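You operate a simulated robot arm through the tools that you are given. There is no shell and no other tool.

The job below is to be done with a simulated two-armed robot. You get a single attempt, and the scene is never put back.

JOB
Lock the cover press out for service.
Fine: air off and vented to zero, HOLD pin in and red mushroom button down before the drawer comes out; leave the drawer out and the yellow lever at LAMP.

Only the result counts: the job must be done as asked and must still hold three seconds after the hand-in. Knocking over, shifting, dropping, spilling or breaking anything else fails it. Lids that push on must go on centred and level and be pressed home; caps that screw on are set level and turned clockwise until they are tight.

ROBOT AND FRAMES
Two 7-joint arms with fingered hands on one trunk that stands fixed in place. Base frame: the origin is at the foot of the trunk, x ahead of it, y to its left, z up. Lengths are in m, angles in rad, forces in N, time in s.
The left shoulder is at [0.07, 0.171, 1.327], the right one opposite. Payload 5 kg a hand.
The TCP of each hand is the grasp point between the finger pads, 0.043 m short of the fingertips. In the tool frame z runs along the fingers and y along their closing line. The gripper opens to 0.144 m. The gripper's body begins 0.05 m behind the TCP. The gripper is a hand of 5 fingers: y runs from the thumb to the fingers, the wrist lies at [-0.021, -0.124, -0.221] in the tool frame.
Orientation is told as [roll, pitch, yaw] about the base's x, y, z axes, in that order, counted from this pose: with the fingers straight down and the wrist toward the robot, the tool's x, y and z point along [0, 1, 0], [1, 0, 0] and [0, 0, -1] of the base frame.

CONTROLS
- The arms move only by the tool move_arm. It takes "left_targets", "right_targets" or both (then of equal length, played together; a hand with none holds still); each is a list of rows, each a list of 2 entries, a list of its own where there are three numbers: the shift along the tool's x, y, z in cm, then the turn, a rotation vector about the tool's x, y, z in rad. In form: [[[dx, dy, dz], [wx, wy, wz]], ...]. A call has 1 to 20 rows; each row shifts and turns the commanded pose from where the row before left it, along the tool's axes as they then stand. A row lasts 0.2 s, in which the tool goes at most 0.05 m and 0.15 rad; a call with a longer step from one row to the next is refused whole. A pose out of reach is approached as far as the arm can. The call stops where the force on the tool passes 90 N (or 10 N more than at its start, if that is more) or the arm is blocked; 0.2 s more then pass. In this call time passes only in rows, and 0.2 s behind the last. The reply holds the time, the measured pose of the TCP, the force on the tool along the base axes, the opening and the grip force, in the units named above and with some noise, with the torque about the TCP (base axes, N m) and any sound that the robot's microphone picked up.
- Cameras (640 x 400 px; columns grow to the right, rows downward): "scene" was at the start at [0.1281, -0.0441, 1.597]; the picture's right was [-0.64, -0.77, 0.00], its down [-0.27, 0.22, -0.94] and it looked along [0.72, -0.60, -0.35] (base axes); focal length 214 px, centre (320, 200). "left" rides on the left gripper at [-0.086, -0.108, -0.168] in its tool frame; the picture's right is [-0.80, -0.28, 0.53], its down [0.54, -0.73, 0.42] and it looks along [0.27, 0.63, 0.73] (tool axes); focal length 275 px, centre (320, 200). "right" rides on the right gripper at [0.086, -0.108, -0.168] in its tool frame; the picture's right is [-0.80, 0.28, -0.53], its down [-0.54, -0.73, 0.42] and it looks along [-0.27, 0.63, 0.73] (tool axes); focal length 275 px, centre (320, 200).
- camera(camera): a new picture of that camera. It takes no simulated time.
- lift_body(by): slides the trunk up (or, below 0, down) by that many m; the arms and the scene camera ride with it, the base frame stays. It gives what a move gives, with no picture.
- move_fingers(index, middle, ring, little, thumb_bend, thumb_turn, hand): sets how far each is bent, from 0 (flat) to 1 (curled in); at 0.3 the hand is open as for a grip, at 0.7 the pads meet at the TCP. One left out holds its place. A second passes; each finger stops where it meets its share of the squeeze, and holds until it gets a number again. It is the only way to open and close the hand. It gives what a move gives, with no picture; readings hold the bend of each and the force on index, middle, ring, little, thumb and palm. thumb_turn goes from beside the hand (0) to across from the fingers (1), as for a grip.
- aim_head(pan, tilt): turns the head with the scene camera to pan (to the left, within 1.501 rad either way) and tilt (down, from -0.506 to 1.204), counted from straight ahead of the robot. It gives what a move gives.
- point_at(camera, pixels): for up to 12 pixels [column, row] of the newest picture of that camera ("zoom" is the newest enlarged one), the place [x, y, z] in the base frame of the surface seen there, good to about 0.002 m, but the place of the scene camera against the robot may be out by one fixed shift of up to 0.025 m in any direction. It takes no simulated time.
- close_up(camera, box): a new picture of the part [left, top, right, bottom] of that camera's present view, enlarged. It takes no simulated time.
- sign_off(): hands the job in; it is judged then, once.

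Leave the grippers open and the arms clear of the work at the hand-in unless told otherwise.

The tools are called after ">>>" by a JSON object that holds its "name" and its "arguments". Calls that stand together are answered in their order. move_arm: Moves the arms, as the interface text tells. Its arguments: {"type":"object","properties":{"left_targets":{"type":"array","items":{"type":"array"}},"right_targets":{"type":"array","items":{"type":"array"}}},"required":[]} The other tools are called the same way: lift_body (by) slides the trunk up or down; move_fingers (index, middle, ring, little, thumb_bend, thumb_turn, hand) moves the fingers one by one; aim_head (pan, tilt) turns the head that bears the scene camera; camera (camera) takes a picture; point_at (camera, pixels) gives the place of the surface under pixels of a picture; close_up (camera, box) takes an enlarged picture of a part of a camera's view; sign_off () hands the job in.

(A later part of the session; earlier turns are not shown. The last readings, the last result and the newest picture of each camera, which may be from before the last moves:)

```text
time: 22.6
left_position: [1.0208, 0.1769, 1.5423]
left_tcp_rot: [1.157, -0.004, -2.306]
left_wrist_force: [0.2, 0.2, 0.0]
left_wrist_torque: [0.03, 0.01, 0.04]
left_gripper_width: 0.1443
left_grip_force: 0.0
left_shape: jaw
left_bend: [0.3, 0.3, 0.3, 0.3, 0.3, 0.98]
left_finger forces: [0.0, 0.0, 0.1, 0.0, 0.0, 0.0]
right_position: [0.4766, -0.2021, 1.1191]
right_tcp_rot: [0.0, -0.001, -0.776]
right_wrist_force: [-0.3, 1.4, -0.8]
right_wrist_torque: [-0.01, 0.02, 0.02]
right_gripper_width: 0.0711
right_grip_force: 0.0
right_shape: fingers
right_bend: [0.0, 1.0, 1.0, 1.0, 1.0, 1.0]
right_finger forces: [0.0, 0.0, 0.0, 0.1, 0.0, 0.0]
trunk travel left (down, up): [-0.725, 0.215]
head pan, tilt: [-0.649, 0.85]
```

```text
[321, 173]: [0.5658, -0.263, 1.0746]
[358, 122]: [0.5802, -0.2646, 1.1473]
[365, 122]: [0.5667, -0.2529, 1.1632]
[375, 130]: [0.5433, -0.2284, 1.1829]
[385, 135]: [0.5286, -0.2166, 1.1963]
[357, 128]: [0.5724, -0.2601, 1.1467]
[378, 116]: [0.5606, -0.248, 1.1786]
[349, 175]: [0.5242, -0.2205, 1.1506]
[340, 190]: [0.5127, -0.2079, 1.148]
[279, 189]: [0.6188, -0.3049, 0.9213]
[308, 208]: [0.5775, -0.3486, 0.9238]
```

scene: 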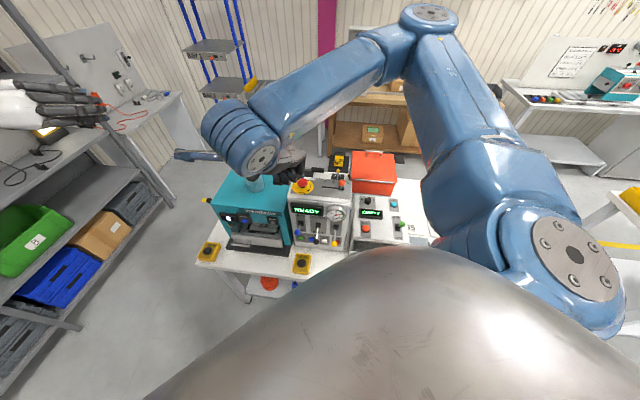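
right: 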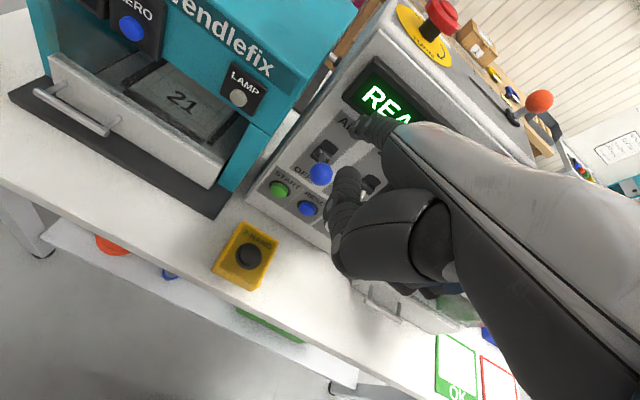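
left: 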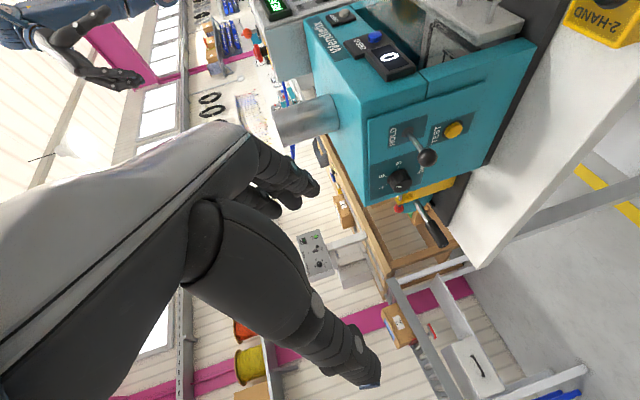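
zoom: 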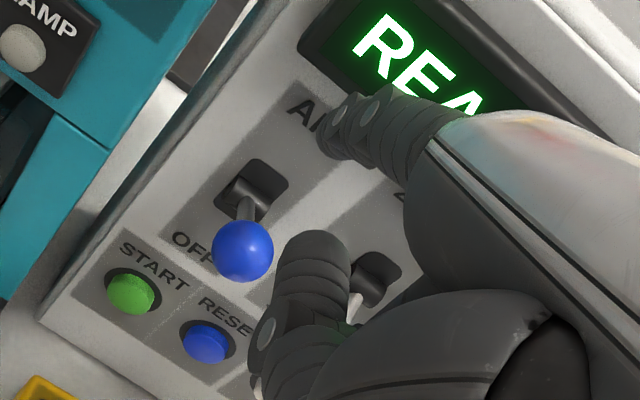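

Index is lined up within a few mm laterally and its tip is about 1 cm beyond the ball. I'll go 1 cm forward and press down 10 cm in small rows to push the blue lever to OFF.

>>> {"name": "move_arm", "arguments": {"right_targets": [[[0, 1, 0], [0, 0, 0]], [[0, 0, 2], [0, 0, 0]], [[0, 0, 2], [0, 0, 0]], [[0, 0, 1.5], [0, 0, 0]], [[0, 0, 1], [0, 0, 0]], [[0, 0, 1], [0, 0, 0]], [[0, 0, 1], [0, 0, 0]], [[0, 0, 1], [0, 0, 0]]]}}

>>> {"name": "close_up", "arguments": {"camera": "right", "box": [250, 60, 430, 230]}}

```text
time: 24.4
left_position: [1.0192, 0.177, 1.5436]
left_tcp_rot: [1.158, -0.003, -2.305]
left_wrist_force: [0.5, -0.5, 0.2]
left_wrist_torque: [0.02, 0.04, 0.0]
left_gripper_width: 0.144
left_grip_force: 0.1
left_shape: jaw
left_bend: [0.3, 0.3, 0.3, 0.3, 0.3, 0.98]
left_finger forces: [0.1, 0.1, 0.0, 0.0, 0.0, 0.0]
right_position: [0.4825, -0.2101, 1.0257]
right_tcp_rot: [0.0, 0.0, -0.776]
right_wrist_force: [-1.9, 1.6, 3.6]
right_wrist_torque: [-0.31, -0.43, 0.03]
right_gripper_width: 0.0723
right_grip_force: 2.8
right_shape: fingers
right_bend: [0.0, 1.0, 1.0, 1.0, 1.0, 1.0]
right_finger forces: [4.4, 0.1, 0.0, 0.0, 0.1, 0.0]
trunk travel left (down, up): [-0.725, 0.215]
head pan, tilt: [-0.649, 0.85]
```

```text
2.35 times, centred on (340, 145) of right
```

zoom: 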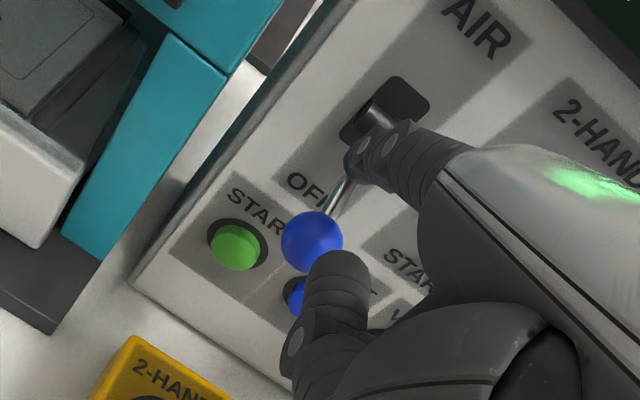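

The index bears on the blue lever (4.4 N) and the lever has come down. I'll push a further 3 cm.

>>> {"name": "move_arm", "arguments": {"right_targets": [[[0, 0, 0.8], [0, 0, 0]], [[0, 0, 0.8], [0, 0, 0]], [[0, 0, 0.8], [0, 0, 0]], [[0, 0, 0.8], [0, 0, 0]]]}}

>>> {"name": "close_up", "arguments": {"camera": "right", "box": [250, 60, 430, 230]}}

```text
time: 25.4
left_position: [1.0089, 0.1852, 1.548]
left_tcp_rot: [1.166, -0.002, -2.305]
left_wrist_force: [0.6, 0.7, 0.1]
left_wrist_torque: [-0.01, -0.03, 0.04]
left_gripper_width: 0.144
left_grip_force: 0.1
left_shape: jaw
left_bend: [0.3, 0.3, 0.3, 0.3, 0.3, 0.98]
left_finger forces: [0.0, 0.0, 0.0, 0.0, 0.0, 0.1]
right_position: [0.4736, -0.2019, 0.9976]
right_tcp_rot: [0.002, -0.004, -0.769]
right_wrist_force: [-43.5, 42.0, 42.1]
right_wrist_torque: [-5.29, -6.44, 0.8]
right_gripper_width: 0.0872
right_grip_force: 30.3
right_shape: fingers
right_bend: [0.0, 1.0, 1.0, 1.0, 1.0, 1.0]
right_finger forces: [60.7, 0.2, 0.0, 0.0, 0.0, 0.0]
trunk travel left (down, up): [-0.725, 0.215]
head pan, tilt: [-0.649, 0.85]
```

```text
2.35 times, centred on (340, 145) of right
```

zoom: 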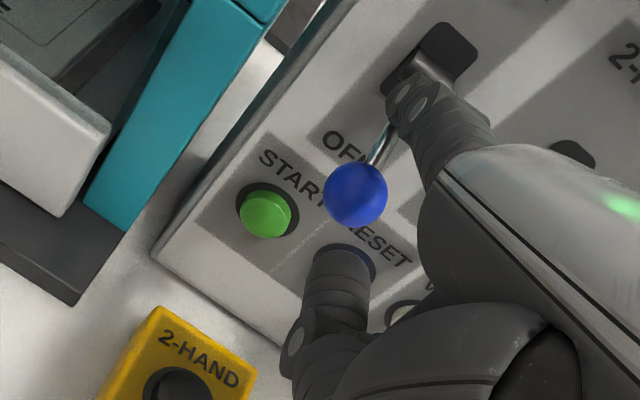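

The index tip is jamming against the panel/lever base (60 N), so I stop pushing: back off along -y (away from the panel) and rise, then check the lever.

>>> {"name": "move_arm", "arguments": {"right_targets": [[[0, -1, -1], [0, 0, 0]], [[0, -1, -2], [0, 0, 0]], [[0, 0, -3], [0, 0, 0]], [[0, 0, -4], [0, 0, 0]]]}}

>>> {"name": "close_up", "arguments": {"camera": "right", "box": [230, 60, 430, 230]}}

>>> {"name": "camera", "arguments": {"camera": "right"}}

```text
time: 26.4
left_position: [1.019, 0.178, 1.5433]
left_tcp_rot: [1.156, -0.005, -2.303]
left_wrist_force: [-1.1, 0.6, 0.7]
left_wrist_torque: [0.02, 0.01, 0.02]
left_gripper_width: 0.144
left_grip_force: 0.1
left_shape: jaw
left_bend: [0.3, 0.3, 0.3, 0.3, 0.3, 0.98]
left_finger forces: [0.1, 0.1, 0.1, 0.0, 0.0, 0.1]
right_position: [0.4679, -0.1954, 1.0929]
right_tcp_rot: [0.0, -0.002, -0.775]
right_wrist_force: [-0.4, -0.4, 0.4]
right_wrist_torque: [0.02, -0.02, -0.02]
right_gripper_width: 0.0709
right_grip_force: 0.1
right_shape: fingers
right_bend: [0.0, 1.0, 1.0, 1.0, 1.0, 1.0]
right_finger forces: [0.0, 0.1, 0.0, 0.0, 0.0, 0.0]
trunk travel left (down, up): [-0.725, 0.215]
head pan, tilt: [-0.649, 0.85]
```

```text
2.35 times, centred on (330, 145) of right
```

zoom: 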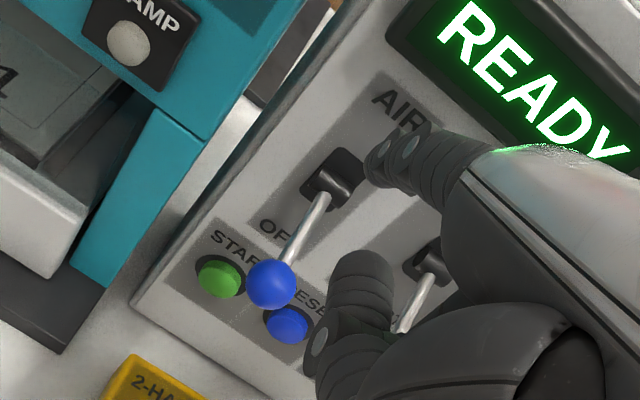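

```text
taken
```

right: 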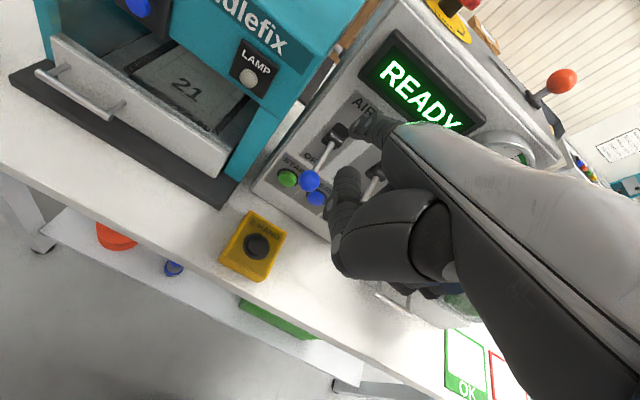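

Blue lever is down at OFF. I'll check in the scene view that the panel box has not moved and read the gauge.

>>> {"name": "camera", "arguments": {"camera": "scene"}}

>>> {"name": "close_up", "arguments": {"camera": "scene", "box": [240, 160, 380, 260]}}

>>> {"name": "point_at", "arguments": {"camera": "right", "pixels": [[310, 180], [287, 178], [316, 199], [258, 245], [248, 78]]}}

```text
taken
```

scene: 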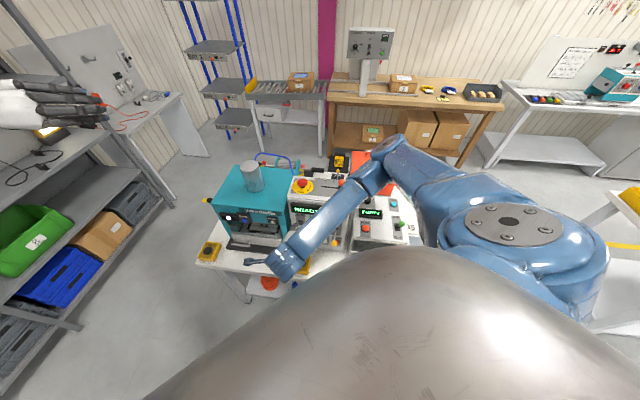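

```text
4.00 times, centred on (310, 210) of scene
```

zoom: 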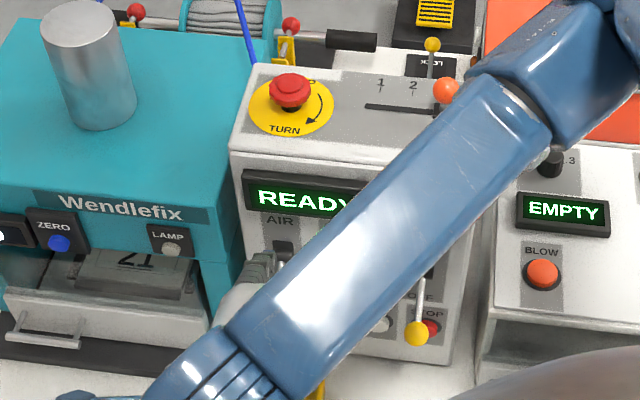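

```text
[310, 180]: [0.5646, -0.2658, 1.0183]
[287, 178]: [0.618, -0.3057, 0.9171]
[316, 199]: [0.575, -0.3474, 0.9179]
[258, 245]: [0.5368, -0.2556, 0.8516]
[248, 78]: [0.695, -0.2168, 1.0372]
```

The box has not moved. The right forearm has to fold awkwardly over the panel here, while the left arm lines up naturally with it, so I'll park the right hand back up to the right, retracing its path.

>>> {"name": "move_arm", "arguments": {"right_targets": [[[0, 0, -4.5], [0, 0, 0]], [[0, 0, -4.5], [0, 0, 0]], [[0, 0, -4.5], [0, 0, 0]], [[0, 2.5, -3], [0, 0, 0]], [[0, 2.5, -3], [0, 0, 0]], [[0, 2.5, -3], [0, 0, 0]], [[0, 2.5, -3], [0, 0, 0]], [[0, 0, -4.5], [0, 0, 0]], [[0, 0, -4.5], [0, 0, 0]], [[0, 0, -4.5], [0, 0, 0]], [[0, 0, -4.5], [0, 0, 0]], [[0, 0, -4.5], [0, 0, 0]], [[0, 0, -4.5], [0, 0, 0]], [[0, 0, 0], [0, 0, -0.1293]], [[0, 0, 0], [0, 0, -0.1293]], [[0, 0, 0], [0, 0, -0.1293]], [[0, 0, 0], [0, 0, -0.1293]], [[0, 0, 0], [0, 0, -0.1293]], [[0, 0, 0], [0, 0, -0.1293]]]}}

>>> {"name": "camera", "arguments": {"camera": "right"}}

```text
time: 30.4
left_position: [1.0208, 0.175, 1.544]
left_tcp_rot: [1.155, -0.005, -2.305]
left_wrist_force: [0.8, 0.2, 0.1]
left_wrist_torque: [0.03, -0.01, 0.04]
left_gripper_width: 0.144
left_grip_force: 0.1
left_shape: jaw
left_bend: [0.3, 0.3, 0.3, 0.3, 0.3, 0.98]
left_finger forces: [0.1, 0.0, 0.0, 0.0, 0.0, 0.1]
right_position: [0.5411, -0.2663, 1.6168]
right_tcp_rot: [0.0, 0.001, 0.002]
right_wrist_force: [0.2, -0.2, 0.5]
right_wrist_torque: [0.0, 0.01, 0.02]
right_gripper_width: 0.0708
right_grip_force: 0.0
right_shape: fingers
right_bend: [0.0, 1.0, 1.0, 1.0, 1.0, 1.0]
right_finger forces: [0.1, 0.0, 0.1, 0.0, 0.0, 0.0]
trunk travel left (down, up): [-0.725, 0.215]
head pan, tilt: [-0.649, 0.85]
```

```text
taken
```

right: 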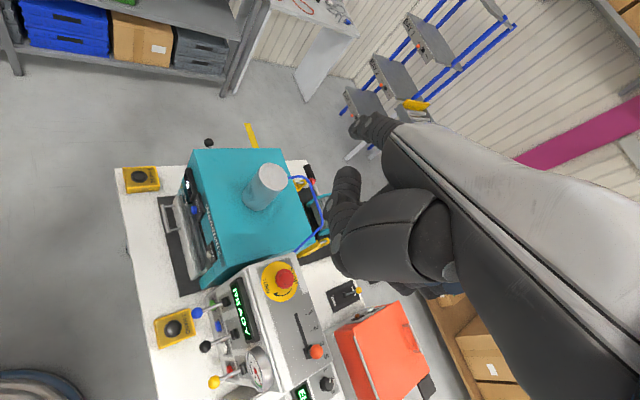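

Now park the right hand further to the right and up.

>>> {"name": "move_arm", "arguments": {"right_targets": [[[-4.5, 0, -2], [0, 0, 0]], [[-4.5, 0, -2], [0, 0, 0]], [[-4.5, 0, -2], [0, 0, 0]], [[-4.5, 0, -2], [0, 0, 0]], [[-4.5, 0, -2], [0, 0, 0]], [[-4.5, 0, -2], [0, 0, 0]], [[-4.5, -1, -2], [0, 0, 0]], [[-4.5, -1, -2], [0, 0, 0]]]}}

>>> {"name": "move_fingers", "arguments": {"hand": "left", "index": 0.0, "middle": 1.0, "ring": 1.0, "little": 1.0, "thumb_bend": 1.0, "thumb_turn": 1.0}}

```text
refused: row 7 steps farther than a row can; nothing moved
```

```text
time: 31.4
left_position: [1.0199, 0.1767, 1.5425]
left_tcp_rot: [1.156, -0.004, -2.303]
left_wrist_force: [-0.5, -0.6, -0.3]
left_wrist_torque: [-0.03, 0.01, 0.02]
left_gripper_width: 0.0701
left_grip_force: 0.2
left_shape: fingers
left_bend: [0.0, 1.0, 1.0, 1.0, 1.0, 1.0]
left_finger forces: [0.1, 0.1, 0.0, 0.1, 0.0, 0.1]
right_position: [0.5398, -0.2657, 1.6176]
right_tcp_rot: [-0.001, 0.0, 0.0]
right_wrist_force: [1.0, 0.5, 0.0]
right_wrist_torque: [0.02, -0.01, 0.03]
right_gripper_width: 0.0709
right_grip_force: 0.1
right_shape: fingers
right_bend: [0.0, 1.0, 1.0, 1.0, 1.0, 1.0]
right_finger forces: [0.0, 0.0, 0.0, 0.0, 0.1, 0.0]
trunk travel left (down, up): [-0.725, 0.215]
head pan, tilt: [-0.649, 0.85]
```

A row was a hair too long, so the right move was refused. I'll redo it with shorter rows, and at the same time pull the left hand (now pointing) straight back toward the robot.

>>> {"name": "move_arm", "arguments": {"right_targets": [[[-4.4, 0, -2], [0, 0, 0]], [[-4.4, 0, -2], [0, 0, 0]], [[-4.4, 0, -2], [0, 0, 0]], [[-4.4, 0, -2], [0, 0, 0]], [[-4.4, 0, -2], [0, 0, 0]], [[-4.4, 0, -2], [0, 0, 0]], [[-4.4, 0, -2], [0, 0, 0]], [[-4.4, 0, -2], [0, 0, 0]], [[0, 0, 0], [0, 0, 0]]], "left_targets": [[[-1.33, 2.97, -3.03], [0, 0, 0]], [[-1.33, 2.97, -3.03], [0, 0, 0]], [[-1.33, 2.97, -3.03], [0, 0, 0]], [[-1.33, 2.97, -3.03], [0, 0, 0]], [[-1.33, 2.97, -3.03], [0, 0, 0]], [[-1.33, 2.97, -3.03], [0, 0, 0]], [[-1.33, 2.97, -3.03], [0, 0, 0]], [[-1.33, 2.97, -3.03], [0, 0, 0]], [[-1.33, 2.97, -3.03], [0, 0, 0]]]}}

>>> {"name": "camera", "arguments": {"camera": "scene"}}

```text
time: 33.4
left_position: [0.6176, 0.1775, 1.5447]
left_tcp_rot: [1.158, -0.004, -2.307]
left_wrist_force: [0.7, -0.2, -0.3]
left_wrist_torque: [-0.02, 0.01, 0.01]
left_gripper_width: 0.0703
left_grip_force: 0.0
left_shape: fingers
left_bend: [0.0, 1.0, 1.0, 1.0, 1.0, 1.0]
left_finger forces: [0.1, 0.2, 0.0, 0.1, 0.0, 0.0]
right_position: [0.5366, -0.6171, 1.7778]
right_tcp_rot: [-0.002, -0.003, 0.0]
right_wrist_force: [-1.1, -0.3, -0.1]
right_wrist_torque: [0.0, -0.06, -0.07]
right_gripper_width: 0.0707
right_grip_force: 0.0
right_shape: fingers
right_bend: [0.0, 1.0, 1.0, 1.0, 1.0, 1.0]
right_finger forces: [0.0, 0.0, 0.1, 0.0, 0.1, 0.0]
trunk travel left (down, up): [-0.725, 0.215]
head pan, tilt: [-0.649, 0.85]
```

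```text
taken
```

scene: 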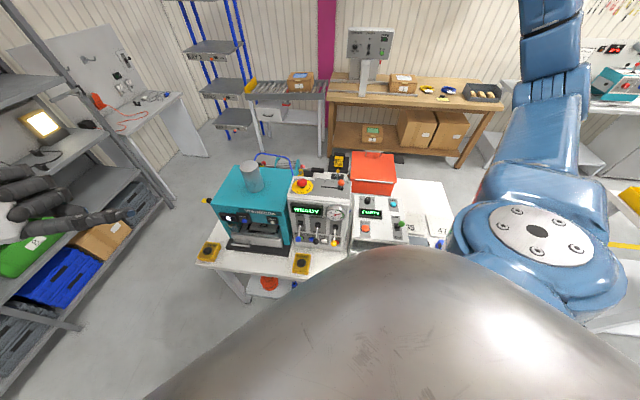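

The view is clear. I'll lower the trunk back by 0.3 m, then rotate the left hand to tool-down with yaw -0.78 (square to the panel).

>>> {"name": "move_arm", "arguments": {"left_targets": [[[0, 0, 0], [0.0673, -0.0704, -0.103]], [[0, 0, 0], [0.0673, -0.0704, -0.103]], [[0, 0, 0], [0.0673, -0.0704, -0.103]], [[0, 0, 0], [0.0673, -0.0704, -0.103]], [[0, 0, 0], [0.0673, -0.0704, -0.103]], [[0, 0, 0], [0.0673, -0.0704, -0.103]], [[0, 0, 0], [0.0673, -0.0704, -0.103]], [[0, 0, 0], [0.0673, -0.0704, -0.103]], [[0, 0, 0], [0.0673, -0.0704, -0.103]], [[0, 0, 0], [0.0673, -0.0704, -0.103]], [[0, 0, 0], [0.0673, -0.0704, -0.103]], [[0, 0, 0], [0.0673, -0.0704, -0.103]], [[0, 0, 0], [0.0673, -0.0704, -0.103]]]}}

>>> {"name": "camera", "arguments": {"camera": "left"}}

```text
time: 36.2
left_position: [0.6212, 0.1778, 1.5432]
left_tcp_rot: [-0.004, 0.003, -0.777]
left_wrist_force: [0.2, 0.5, 0.0]
left_wrist_torque: [0.0, 0.02, -0.01]
left_gripper_width: 0.0703
left_grip_force: 0.0
left_shape: fingers
left_bend: [0.0, 1.0, 1.0, 1.0, 1.0, 1.0]
left_finger forces: [0.0, 0.0, 0.0, 0.1, 0.1, 0.0]
right_position: [0.5403, -0.6184, 1.7768]
right_tcp_rot: [-0.001, 0.001, 0.001]
right_wrist_force: [0.1, 0.1, 0.4]
right_wrist_torque: [0.03, -0.02, -0.02]
right_gripper_width: 0.071
right_grip_force: 0.0
right_shape: fingers
right_bend: [0.0, 1.0, 1.0, 1.0, 1.0, 1.0]
right_finger forces: [0.1, 0.0, 0.0, 0.0, 0.1, 0.0]
trunk travel left (down, up): [-0.725, 0.215]
head pan, tilt: [-0.649, 0.85]
```

```text
taken
```

left: 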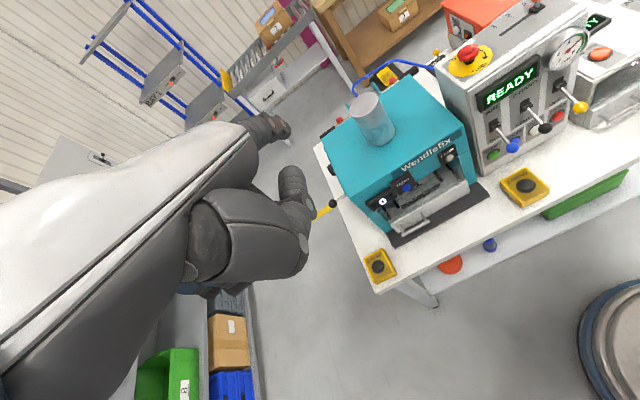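

Orientation is right. Now lower the trunk 0.3 m; both hands stay above everything below them.

>>> {"name": "lift_body", "arguments": {"by": -0.3}}

>>> {"name": "aim_head", "arguments": {"pan": -0.7, "tilt": 0.5}}

>>> {"name": "camera", "arguments": {"camera": "scene"}}

>>> {"name": "close_up", "arguments": {"camera": "scene", "box": [260, 170, 380, 300]}}

```text
time: 39.2
left_position: [0.6197, 0.1781, 1.2433]
left_tcp_rot: [-0.002, 0.003, -0.779]
left_wrist_force: [0.1, -0.2, -0.4]
left_wrist_torque: [0.0, -0.02, 0.01]
left_gripper_width: 0.0706
left_grip_force: 0.1
left_shape: fingers
left_bend: [0.0, 1.0, 1.0, 1.0, 1.0, 1.0]
left_finger forces: [0.1, 0.0, 0.1, 0.0, 0.0, 0.1]
right_position: [0.5399, -0.6165, 1.4773]
right_tcp_rot: [0.0, 0.0, 0.0]
right_wrist_force: [0.1, 0.2, -0.5]
right_wrist_torque: [0.0, 0.0, 0.02]
right_gripper_width: 0.0709
right_grip_force: 0.1
right_shape: fingers
right_bend: [0.0, 1.0, 1.0, 1.0, 1.0, 1.0]
right_finger forces: [0.0, 0.0, 0.0, 0.1, 0.0, 0.0]
trunk travel left (down, up): [-0.425, 0.515]
head pan, tilt: [-0.649, 0.85]
```

```text
time: 40.0
left_position: [0.6198, 0.1795, 1.2429]
left_tcp_rot: [-0.003, 0.003, -0.778]
left_wrist_force: [-1.1, 0.2, -0.7]
left_wrist_torque: [0.0, 0.03, -0.01]
left_gripper_width: 0.0703
left_grip_force: 0.2
left_shape: fingers
left_bend: [0.0, 1.0, 1.0, 1.0, 1.0, 1.0]
left_finger forces: [0.1, 0.1, 0.1, 0.0, 0.0, 0.1]
right_position: [0.5402, -0.6178, 1.4773]
right_tcp_rot: [0.001, 0.002, 0.001]
right_wrist_force: [0.0, 0.2, -0.2]
right_wrist_torque: [0.01, -0.01, 0.02]
right_gripper_width: 0.071
right_grip_force: 0.1
right_shape: fingers
right_bend: [0.0, 1.0, 1.0, 1.0, 1.0, 1.0]
right_finger forces: [0.1, 0.0, 0.0, 0.1, 0.0, 0.0]
trunk travel left (down, up): [-0.425, 0.515]
head pan, tilt: [-0.7, 0.499]
```

```text
taken
```

scene: 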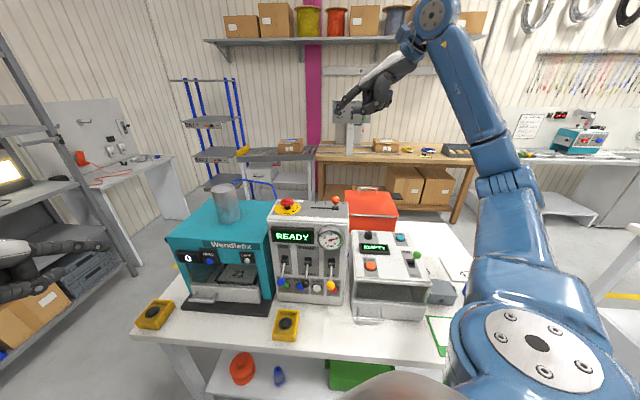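

```text
3.08 times, centred on (320, 235) of scene
```

zoom: 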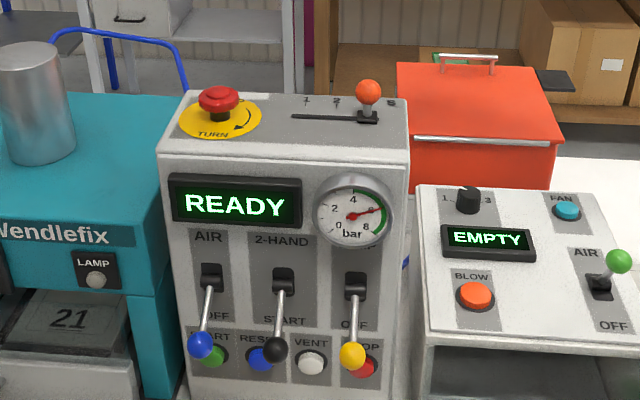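

All three levers are now down and the gauge still reads 6 bar. To reach low in front of the panel with the left arm I'll raise the trunk 0.3 m again, then bring the left index (pitched up a bit) to a point in front of VENT, at z≈1.1 first.

>>> {"name": "lift_body", "arguments": {"by": 0.3}}

>>> {"name": "move_arm", "arguments": {"left_targets": [[[0, 0, 0], [-0.11, 0, 0]], [[0, 0, 0], [-0.11, 0, 0]], [[0, 0, 0], [-0.11, 0, 0]], [[-2.815, -0.558, 3.68], [0, 0, 0]], [[-2.815, -0.558, 3.68], [0, 0, 0]], [[-2.815, -0.558, 3.68], [0, 0, 0]], [[-2.815, -0.558, 3.68], [0, 0, 0]], [[-2.815, -0.558, 3.68], [0, 0, 0]], [[-2.815, -0.558, 3.68], [0, 0, 0]], [[-2.815, -0.558, 3.68], [0, 0, 0]], [[-2.815, -0.558, 3.68], [0, 0, 0]]]}}

>>> {"name": "camera", "arguments": {"camera": "left"}}

```text
time: 43.0
left_position: [0.6214, 0.1774, 1.5436]
left_tcp_rot: [-0.002, 0.003, -0.777]
left_wrist_force: [0.3, -0.6, -0.3]
left_wrist_torque: [-0.03, -0.05, 0.03]
left_gripper_width: 0.0705
left_grip_force: 0.0
left_shape: fingers
left_bend: [0.0, 1.0, 1.0, 1.0, 1.0, 1.0]
left_finger forces: [0.0, 0.0, 0.1, 0.1, 0.1, 0.1]
right_position: [0.5405, -0.6193, 1.7783]
right_tcp_rot: [0.001, 0.001, 0.0]
right_wrist_force: [0.1, 0.0, -0.4]
right_wrist_torque: [-0.02, -0.01, -0.01]
right_gripper_width: 0.0709
right_grip_force: 0.1
right_shape: fingers
right_bend: [0.0, 1.0, 1.0, 1.0, 1.0, 1.0]
right_finger forces: [0.1, 0.0, 0.0, 0.1, 0.1, 0.0]
trunk travel left (down, up): [-0.725, 0.215]
head pan, tilt: [-0.7, 0.499]
```

```text
time: 45.4
left_position: [0.4987, -0.0203, 1.2518]
left_tcp_rot: [0.002, -0.327, -0.779]
left_wrist_force: [-0.3, -0.5, 0.3]
left_wrist_torque: [0.03, -0.03, 0.05]
left_gripper_width: 0.0706
left_grip_force: 0.0
left_shape: fingers
left_bend: [0.0, 1.0, 1.0, 1.0, 1.0, 1.0]
left_finger forces: [0.0, 0.0, 0.0, 0.1, 0.0, 0.0]
right_position: [0.5389, -0.6197, 1.778]
right_tcp_rot: [0.002, 0.0, 0.0]
right_wrist_force: [-0.4, 0.6, -0.4]
right_wrist_torque: [0.02, -0.02, -0.02]
right_gripper_width: 0.0709
right_grip_force: 0.1
right_shape: fingers
right_bend: [0.0, 1.0, 1.0, 1.0, 1.0, 1.0]
right_finger forces: [0.0, 0.1, 0.1, 0.0, 0.0, 0.1]
trunk travel left (down, up): [-0.725, 0.215]
head pan, tilt: [-0.7, 0.499]
```

```text
taken
```

left: 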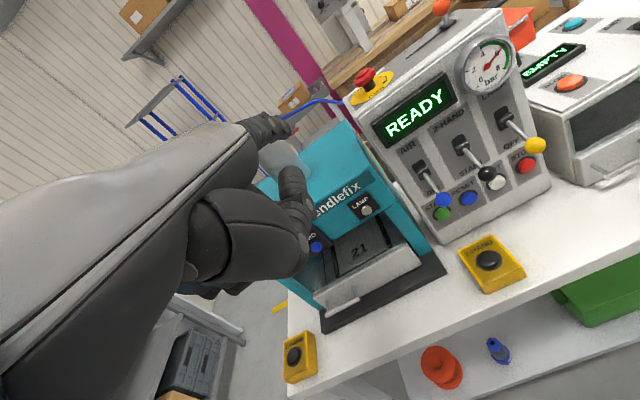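

Excellent view of the panel. I'll enlarge it to read the yellow lever's upper label, and measure the buttons and balls with this (trustworthy) camera.

>>> {"name": "close_up", "arguments": {"camera": "left", "box": [370, 20, 560, 240]}}

>>> {"name": "point_at", "arguments": {"camera": "left", "pixels": [[497, 182], [468, 198], [441, 213], [526, 165], [485, 174], [536, 146], [443, 200], [505, 113], [459, 145], [366, 75], [488, 263], [490, 62]]}}

```text
1.82 times, centred on (465, 130) of left
```

zoom: 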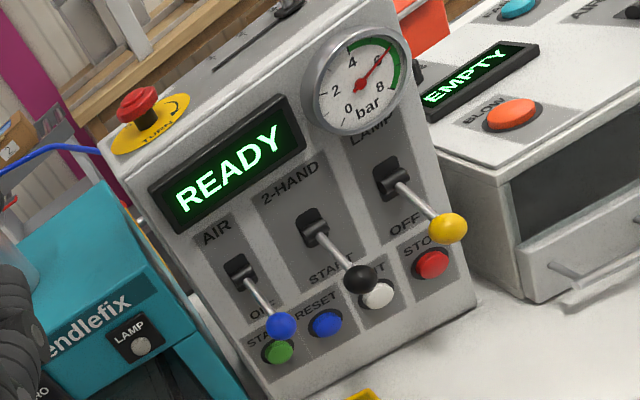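

```text
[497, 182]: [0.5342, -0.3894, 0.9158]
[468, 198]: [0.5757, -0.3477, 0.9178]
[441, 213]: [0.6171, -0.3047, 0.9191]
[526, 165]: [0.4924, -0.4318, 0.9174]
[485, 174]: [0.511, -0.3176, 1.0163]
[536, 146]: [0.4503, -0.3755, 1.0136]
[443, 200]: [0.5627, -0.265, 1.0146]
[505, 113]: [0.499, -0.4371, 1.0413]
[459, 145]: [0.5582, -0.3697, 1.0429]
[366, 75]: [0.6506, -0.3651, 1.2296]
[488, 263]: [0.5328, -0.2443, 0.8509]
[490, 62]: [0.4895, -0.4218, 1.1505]
```

LAMP is confirmed as the yellow lever's upper position; VENT's face is at (0.534, -0.389, 0.918). Now I measure my left index tip in the same picture (near 287,128).

>>> {"name": "close_up", "arguments": {"camera": "left", "box": [220, 90, 340, 220]}}

>>> {"name": "point_at", "arguments": {"camera": "left", "pixels": [[289, 130], [285, 122], [280, 130], [272, 118], [260, 122], [290, 172], [300, 190], [308, 215]]}}

```text
3.08 times, centred on (280, 155) of left
```

zoom: 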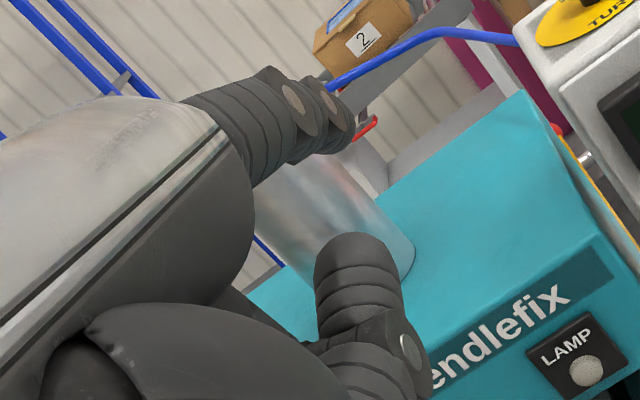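

```text
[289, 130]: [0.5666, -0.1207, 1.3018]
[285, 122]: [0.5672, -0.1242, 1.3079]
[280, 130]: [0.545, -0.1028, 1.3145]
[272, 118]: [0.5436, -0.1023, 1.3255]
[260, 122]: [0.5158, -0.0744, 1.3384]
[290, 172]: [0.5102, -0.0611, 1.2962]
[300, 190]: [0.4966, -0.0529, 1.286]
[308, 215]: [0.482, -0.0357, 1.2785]
```

The tip is where predicted. I'll go to a spot in front of the panel, tip at z≈1.10, lateral with VENT, 3 cm short of the lever balls.

>>> {"name": "move_arm", "arguments": {"left_targets": [[[-3.2, -0.07, 2.996], [0, 0, 0]], [[-3.2, -0.07, 2.996], [0, 0, 0]], [[-3.2, -0.07, 2.996], [0, 0, 0]], [[-3.2, -0.07, 2.996], [0, 0, 0]], [[-3.2, -0.07, 2.996], [0, 0, 0]], [[-3.2, -0.07, 2.996], [0, 0, 0]], [[-3.2, -0.07, 2.996], [0, 0, 0]]]}}

>>> {"name": "camera", "arguments": {"camera": "left"}}

>>> {"name": "camera", "arguments": {"camera": "scene"}}

```text
time: 47.0
left_position: [0.3878, -0.2252, 1.0501]
left_tcp_rot: [-0.001, -0.328, -0.779]
left_wrist_force: [0.1, -0.7, 0.0]
left_wrist_torque: [0.04, 0.04, -0.01]
left_gripper_width: 0.0704
left_grip_force: 0.1
left_shape: fingers
left_bend: [0.0, 1.0, 1.0, 1.0, 1.0, 1.0]
left_finger forces: [0.1, 0.0, 0.1, 0.0, 0.1, 0.0]
right_position: [0.5388, -0.6189, 1.7769]
right_tcp_rot: [0.002, 0.0, -0.001]
right_wrist_force: [0.2, -0.5, 0.2]
right_wrist_torque: [0.07, -0.04, -0.02]
right_gripper_width: 0.0709
right_grip_force: 0.1
right_shape: fingers
right_bend: [0.0, 1.0, 1.0, 1.0, 1.0, 1.0]
right_finger forces: [0.0, 0.0, 0.0, 0.0, 0.0, 0.0]
trunk travel left (down, up): [-0.725, 0.215]
head pan, tilt: [-0.7, 0.499]
```

```text
taken
```

left: 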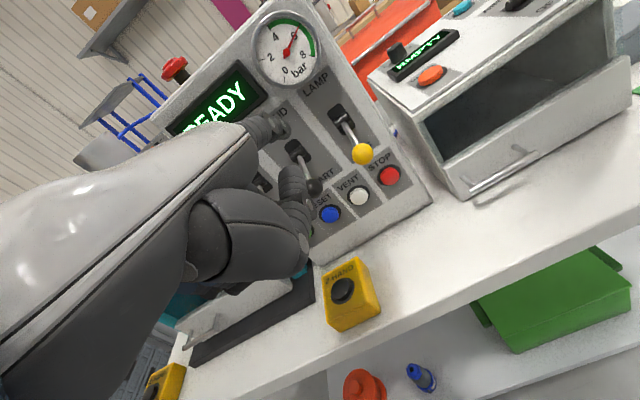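

```text
taken
```

scene: 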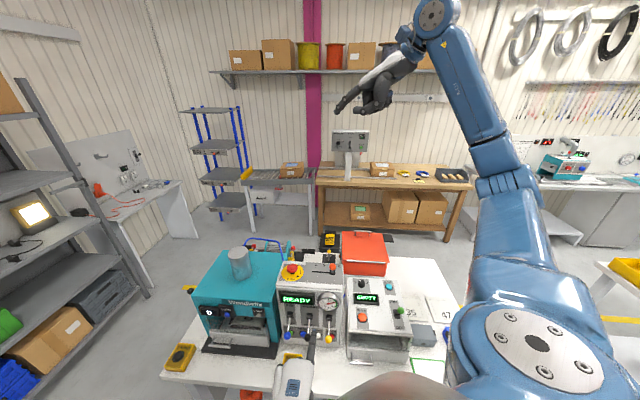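

Reached as planned. I'll check the alignment in a close scene view before going down.

>>> {"name": "close_up", "arguments": {"camera": "scene", "box": [260, 250, 360, 400]}}

>>> {"name": "move_arm", "arguments": {"left_targets": [[[0, -1.44, 4.21], [0, 0, 0]], [[0, -1.44, 4.21], [0, 0, 0]], [[0, -1.44, 4.21], [0, 0, 0]]]}}

>>> {"name": "camera", "arguments": {"camera": "left"}}

>>> {"name": "close_up", "arguments": {"camera": "scene", "box": [260, 270, 360, 400]}}

```text
2.67 times, centred on (310, 325) of scene
```

zoom: 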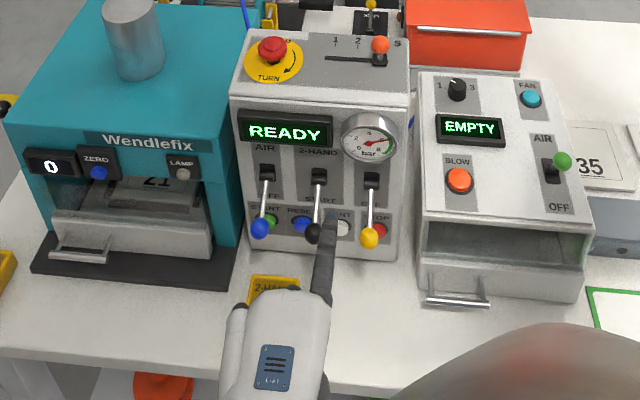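

```text
time: 47.8
left_position: [0.387, -0.2234, 0.9171]
left_tcp_rot: [-0.001, -0.328, -0.777]
left_wrist_force: [0.5, -0.8, 0.2]
left_wrist_torque: [0.04, -0.03, -0.04]
left_gripper_width: 0.0705
left_grip_force: 0.0
left_shape: fingers
left_bend: [0.0, 1.0, 1.0, 1.0, 1.0, 1.0]
left_finger forces: [0.0, 0.1, 0.0, 0.1, 0.0, 0.0]
right_position: [0.5398, -0.6192, 1.7775]
right_tcp_rot: [0.001, 0.0, 0.001]
right_wrist_force: [0.3, 0.5, 0.3]
right_wrist_torque: [-0.03, -0.03, -0.02]
right_gripper_width: 0.0707
right_grip_force: 0.1
right_shape: fingers
right_bend: [0.0, 1.0, 1.0, 1.0, 1.0, 1.0]
right_finger forces: [0.0, 0.0, 0.0, 0.0, 0.0, 0.0]
trunk travel left (down, up): [-0.725, 0.215]
head pan, tilt: [-0.7, 0.499]
```

```text
taken
```

left: 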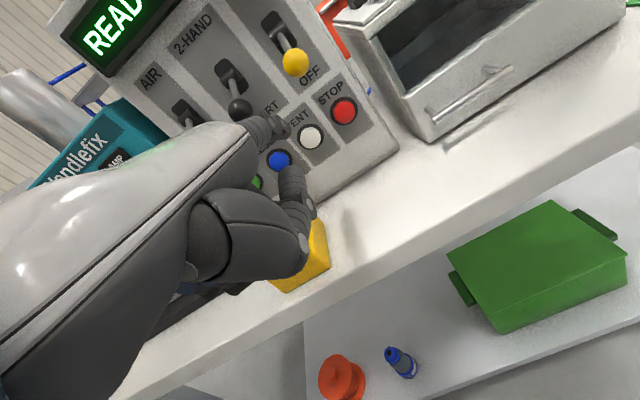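

```text
3.08 times, centred on (310, 335) of scene
```

zoom: 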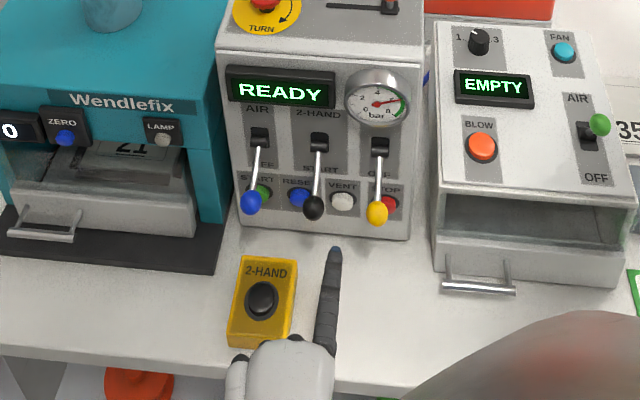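

The finger hangs in front of VENT, clear of balls and the 2-HAND box. I'll lower the last 4.5 cm and measure tip and VENT together.

>>> {"name": "move_arm", "arguments": {"left_targets": [[[0, -1.46, 4.26], [0, 0, 0]]]}}

>>> {"name": "camera", "arguments": {"camera": "left"}}

>>> {"name": "close_up", "arguments": {"camera": "left", "box": [220, 60, 360, 200]}}

```text
time: 48.2
left_position: [0.3869, -0.2258, 0.8725]
left_tcp_rot: [-0.002, -0.332, -0.776]
left_wrist_force: [0.8, 0.4, 0.1]
left_wrist_torque: [0.03, 0.03, -0.01]
left_gripper_width: 0.0702
left_grip_force: 0.0
left_shape: fingers
left_bend: [0.0, 1.0, 1.0, 1.0, 1.0, 1.0]
left_finger forces: [0.0, 0.1, 0.0, 0.0, 0.1, 0.0]
right_position: [0.5406, -0.6193, 1.7767]
right_tcp_rot: [-0.001, 0.002, 0.0]
right_wrist_force: [-0.6, 0.5, -0.2]
right_wrist_torque: [0.02, -0.01, 0.01]
right_gripper_width: 0.071
right_grip_force: 0.1
right_shape: fingers
right_bend: [0.0, 1.0, 1.0, 1.0, 1.0, 1.0]
right_finger forces: [0.0, 0.1, 0.1, 0.0, 0.1, 0.0]
trunk travel left (down, up): [-0.725, 0.215]
head pan, tilt: [-0.7, 0.499]
```

```text
taken
```

left: 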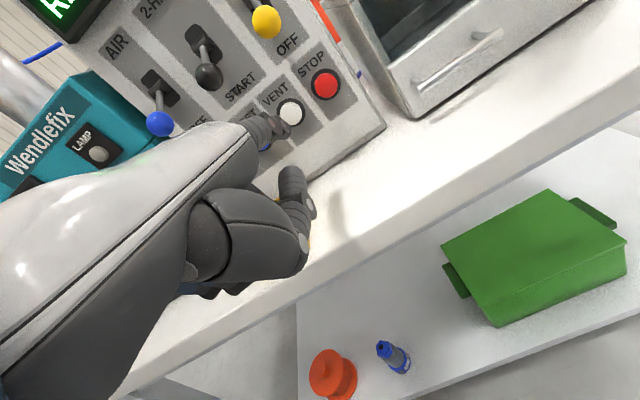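

```text
2.86 times, centred on (290, 130) of left
```

zoom: 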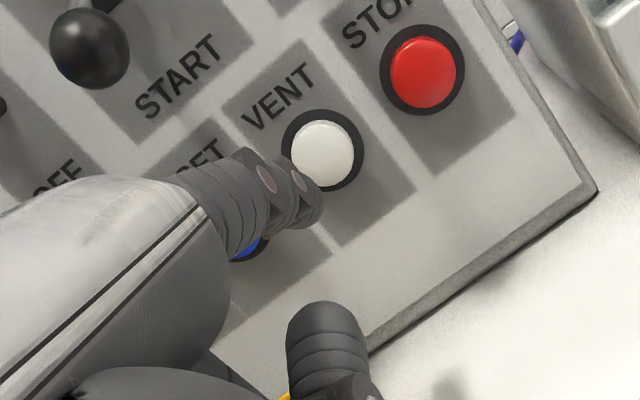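

>>> {"name": "point_at", "arguments": {"camera": "left", "pixels": [[291, 112], [286, 128], [284, 122], [289, 124], [276, 118], [264, 122], [291, 175]]}}

```text
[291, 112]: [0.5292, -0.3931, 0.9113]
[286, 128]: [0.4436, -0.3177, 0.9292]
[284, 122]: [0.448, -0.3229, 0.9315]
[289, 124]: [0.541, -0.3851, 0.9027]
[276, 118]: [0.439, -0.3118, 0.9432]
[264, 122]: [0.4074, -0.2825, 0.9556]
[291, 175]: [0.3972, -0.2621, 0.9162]
```

VENT centre is about (0.534, -0.3895, 0.917), and my finger's centreline matches it within 4 mm laterally. I'll advance 8 cm, then by small steps to touch VENT.

>>> {"name": "move_arm", "arguments": {"left_targets": [[[0, 3.68, 1.58], [0, 0, 0]], [[0, 3.78, 1.3], [0, 0, 0]], [[0, 0.473, 0.162], [0, 0, 0]], [[0, 0.473, 0.162], [0, 0, 0]]]}}

>>> {"name": "close_up", "arguments": {"camera": "left", "box": [220, 60, 360, 200]}}

>>> {"name": "close_up", "arguments": {"camera": "scene", "box": [260, 270, 360, 400]}}

```text
time: 49.2
left_position: [0.4455, -0.281, 0.8641]
left_tcp_rot: [-0.001, -0.32, -0.779]
left_wrist_force: [-0.1, 1.0, -0.5]
left_wrist_torque: [0.01, 0.03, 0.01]
left_gripper_width: 0.0699
left_grip_force: 0.0
left_shape: fingers
left_bend: [0.0, 1.0, 1.0, 1.0, 1.0, 1.0]
left_finger forces: [0.0, 0.0, 0.1, 0.0, 0.1, 0.0]
right_position: [0.539, -0.6186, 1.7783]
right_tcp_rot: [0.001, 0.0, -0.001]
right_wrist_force: [-1.4, 0.8, 0.3]
right_wrist_torque: [-0.05, -0.01, 0.02]
right_gripper_width: 0.0709
right_grip_force: 0.1
right_shape: fingers
right_bend: [0.0, 1.0, 1.0, 1.0, 1.0, 1.0]
right_finger forces: [0.1, 0.1, 0.0, 0.0, 0.0, 0.0]
trunk travel left (down, up): [-0.725, 0.215]
head pan, tilt: [-0.7, 0.499]
heard: click
```

```text
2.86 times, centred on (290, 130) of left
```

zoom: 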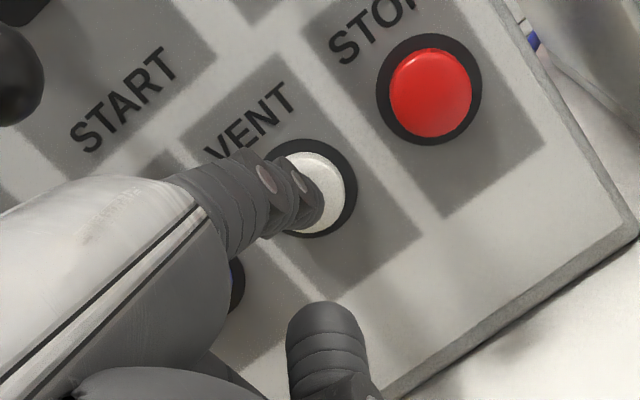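

```text
3.08 times, centred on (310, 335) of scene
```

zoom: 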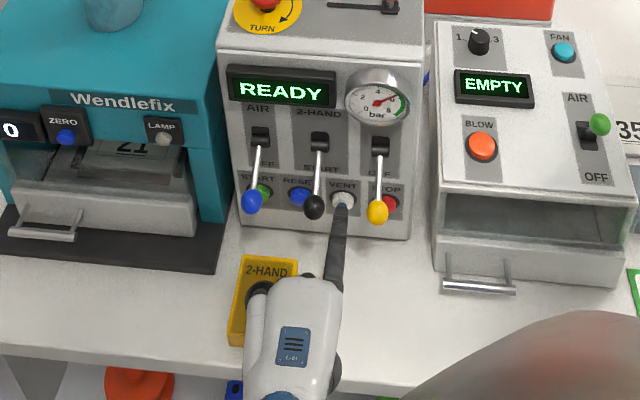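

I heard a click but no contact force; the finger is about 1–2 cm short of or just touching VENT. I'll hold one row for a settled reading and look at the gauge.

>>> {"name": "move_arm", "arguments": {"left_targets": [[[0, 0, 0], [0, 0, 0]]]}}

>>> {"name": "camera", "arguments": {"camera": "left"}}

>>> {"name": "close_up", "arguments": {"camera": "scene", "box": [285, 285, 335, 365]}}

```text
time: 49.6
left_position: [0.4484, -0.2814, 0.8637]
left_tcp_rot: [0.004, -0.322, -0.78]
left_wrist_force: [-1.6, 1.5, -0.8]
left_wrist_torque: [0.04, -0.02, -0.09]
left_gripper_width: 0.07
left_grip_force: 1.0
left_shape: fingers
left_bend: [0.0, 1.0, 1.0, 1.0, 1.0, 1.0]
left_finger forces: [1.4, 0.1, 0.1, 0.1, 0.0, 0.0]
right_position: [0.5398, -0.6188, 1.7776]
right_tcp_rot: [0.0, 0.001, 0.001]
right_wrist_force: [-0.5, 1.0, -0.4]
right_wrist_torque: [0.03, -0.01, 0.04]
right_gripper_width: 0.071
right_grip_force: 0.1
right_shape: fingers
right_bend: [0.0, 1.0, 1.0, 1.0, 1.0, 1.0]
right_finger forces: [0.1, 0.1, 0.0, 0.0, 0.1, 0.0]
trunk travel left (down, up): [-0.725, 0.215]
head pan, tilt: [-0.7, 0.499]
heard: click
```

```text
taken
```

left: 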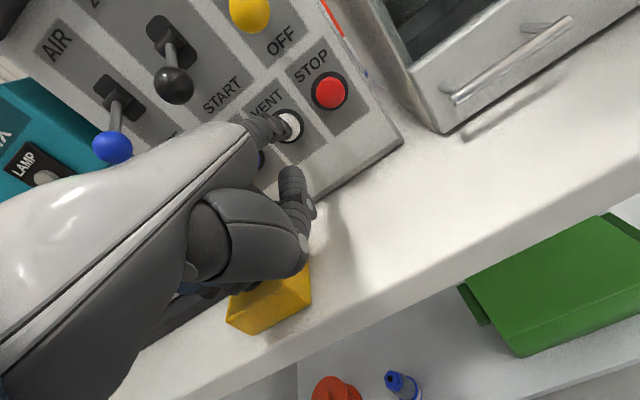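

```text
5.00 times, centred on (310, 325) of scene
```

zoom: 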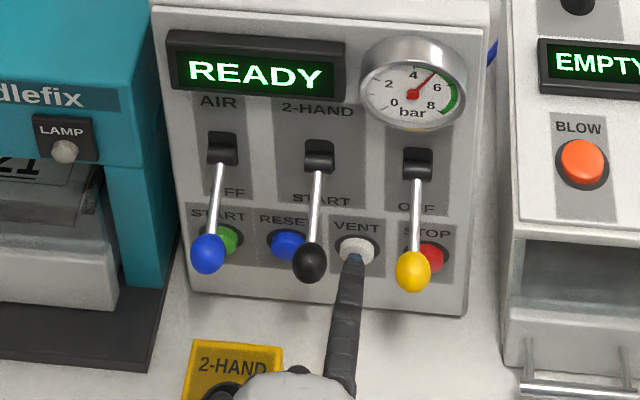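

The index touches VENT (1.4 N) and the gauge needle has dropped to about 5 bar. I'll press a further 6 mm and hold for about 2.5 s.

>>> {"name": "move_arm", "arguments": {"left_targets": [[[0, 0.285, 0.095], [0, 0, 0]], [[0, 0.285, 0.095], [0, 0, 0]], [[0, 0, 0], [0, 0, 0]], [[0, 0, 0], [0, 0, 0]], [[0, 0, 0], [0, 0, 0]], [[0, 0, 0], [0, 0, 0]], [[0, 0, 0], [0, 0, 0]], [[0, 0, 0], [0, 0, 0]], [[0, 0, 0], [0, 0, 0]], [[0, 0, 0], [0, 0, 0]], [[0, 0, 0], [0, 0, 0]], [[0, 0, 0], [0, 0, 0]]]}}

>>> {"name": "close_up", "arguments": {"camera": "scene", "box": [285, 285, 335, 365]}}

```text
time: 52.2
left_position: [0.4507, -0.2765, 0.8586]
left_tcp_rot: [0.01, -0.313, -0.783]
left_wrist_force: [-1.1, 0.9, 0.1]
left_wrist_torque: [0.01, 0.0, -0.08]
left_gripper_width: 0.0696
left_grip_force: 0.6
left_shape: fingers
left_bend: [0.0, 1.0, 1.0, 1.0, 1.0, 1.0]
left_finger forces: [1.5, 0.1, 0.0, 0.0, 0.0, 0.1]
right_position: [0.5395, -0.6189, 1.7783]
right_tcp_rot: [0.0, 0.0, 0.001]
right_wrist_force: [-1.1, -0.1, -0.5]
right_wrist_torque: [0.0, -0.02, -0.01]
right_gripper_width: 0.0709
right_grip_force: 0.0
right_shape: fingers
right_bend: [0.0, 1.0, 1.0, 1.0, 1.0, 1.0]
right_finger forces: [0.0, 0.1, 0.0, 0.0, 0.0, 0.1]
trunk travel left (down, up): [-0.725, 0.215]
head pan, tilt: [-0.7, 0.499]
```

```text
5.00 times, centred on (310, 325) of scene
```

zoom: 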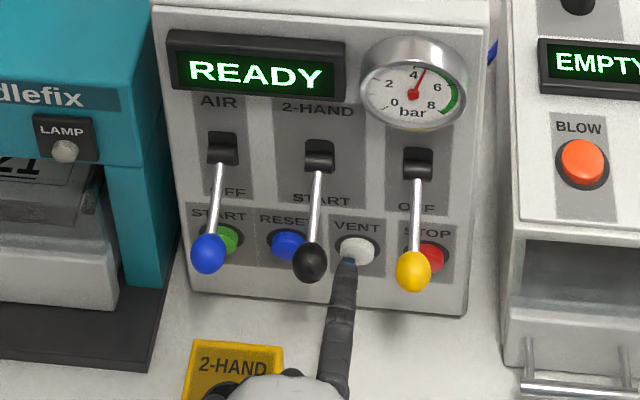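

The needle is at roughly 4.5 and the finger has slid a little left without much force; I suspect an arm link is touching something. I'll look with the right camera and whole scene.

>>> {"name": "camera", "arguments": {"camera": "right"}}

>>> {"name": "camera", "arguments": {"camera": "left"}}

>>> {"name": "aim_head", "arguments": {"pan": -0.3, "tilt": 1.1}}

>>> {"name": "camera", "arguments": {"camera": "scene"}}

```text
taken
```

right: 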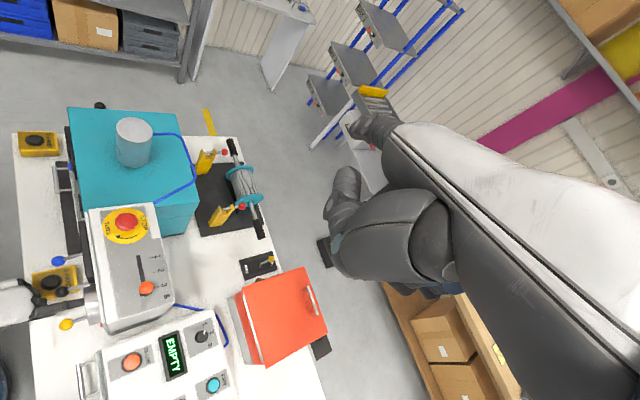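

```text
taken
```

left: 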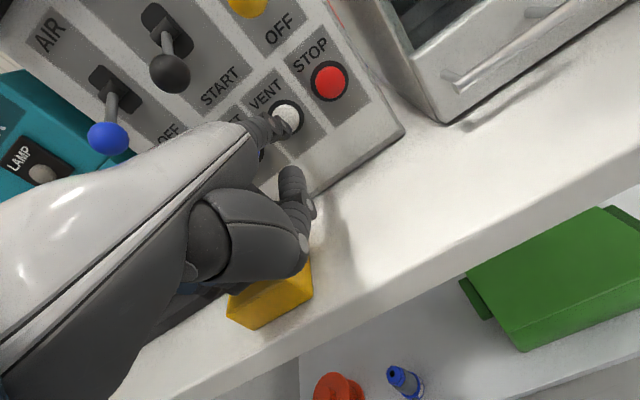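

```text
time: 53.2
left_position: [0.4532, -0.2765, 0.8587]
left_tcp_rot: [0.014, -0.314, -0.783]
left_wrist_force: [-2.4, 1.4, -0.6]
left_wrist_torque: [0.0, -0.13, -0.15]
left_gripper_width: 0.0698
left_grip_force: 1.4
left_shape: fingers
left_bend: [0.0, 1.0, 1.0, 1.0, 1.0, 1.0]
left_finger forces: [2.1, 0.1, 0.1, 0.1, 0.0, 0.1]
right_position: [0.5391, -0.6185, 1.7774]
right_tcp_rot: [-0.001, 0.001, -0.001]
right_wrist_force: [0.0, 0.1, -1.0]
right_wrist_torque: [-0.02, 0.02, 0.02]
right_gripper_width: 0.0707
right_grip_force: 0.1
right_shape: fingers
right_bend: [0.0, 1.0, 1.0, 1.0, 1.0, 1.0]
right_finger forces: [0.0, 0.1, 0.0, 0.1, 0.0, 0.0]
trunk travel left (down, up): [-0.725, 0.215]
head pan, tilt: [-0.3, 1.1]
heard: click
```

```text
taken
```

scene: 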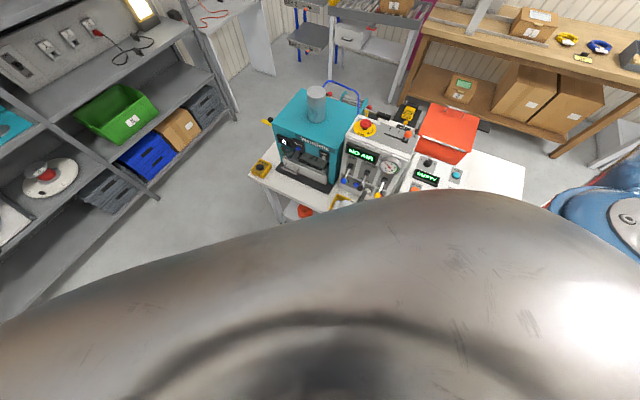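

The display now reads NO AIR and another click was heard; venting works while VENT is held. I'll aim the head back at the panel and read the gauge.

>>> {"name": "aim_head", "arguments": {"pan": -0.7, "tilt": 0.5}}

>>> {"name": "close_up", "arguments": {"camera": "scene", "box": [285, 285, 335, 365]}}

```text
time: 54.2
left_position: [0.4536, -0.2758, 0.8588]
left_tcp_rot: [0.013, -0.314, -0.782]
left_wrist_force: [-2.5, 0.3, -0.1]
left_wrist_torque: [-0.02, -0.09, -0.14]
left_gripper_width: 0.0696
left_grip_force: 1.2
left_shape: fingers
left_bend: [0.0, 1.0, 1.0, 1.0, 1.0, 1.0]
left_finger forces: [2.5, 0.0, 0.1, 0.0, 0.0, 0.1]
right_position: [0.5396, -0.6174, 1.7775]
right_tcp_rot: [0.0, 0.0, 0.0]
right_wrist_force: [1.0, 0.0, 0.5]
right_wrist_torque: [0.02, 0.04, 0.01]
right_gripper_width: 0.0708
right_grip_force: 0.0
right_shape: fingers
right_bend: [0.0, 1.0, 1.0, 1.0, 1.0, 1.0]
right_finger forces: [0.0, 0.1, 0.0, 0.0, 0.0, 0.0]
trunk travel left (down, up): [-0.725, 0.215]
head pan, tilt: [-0.7, 0.499]
```

```text
5.00 times, centred on (310, 325) of scene
```

zoom: 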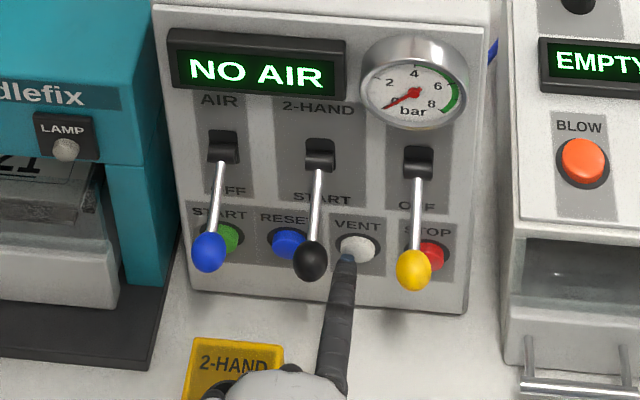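

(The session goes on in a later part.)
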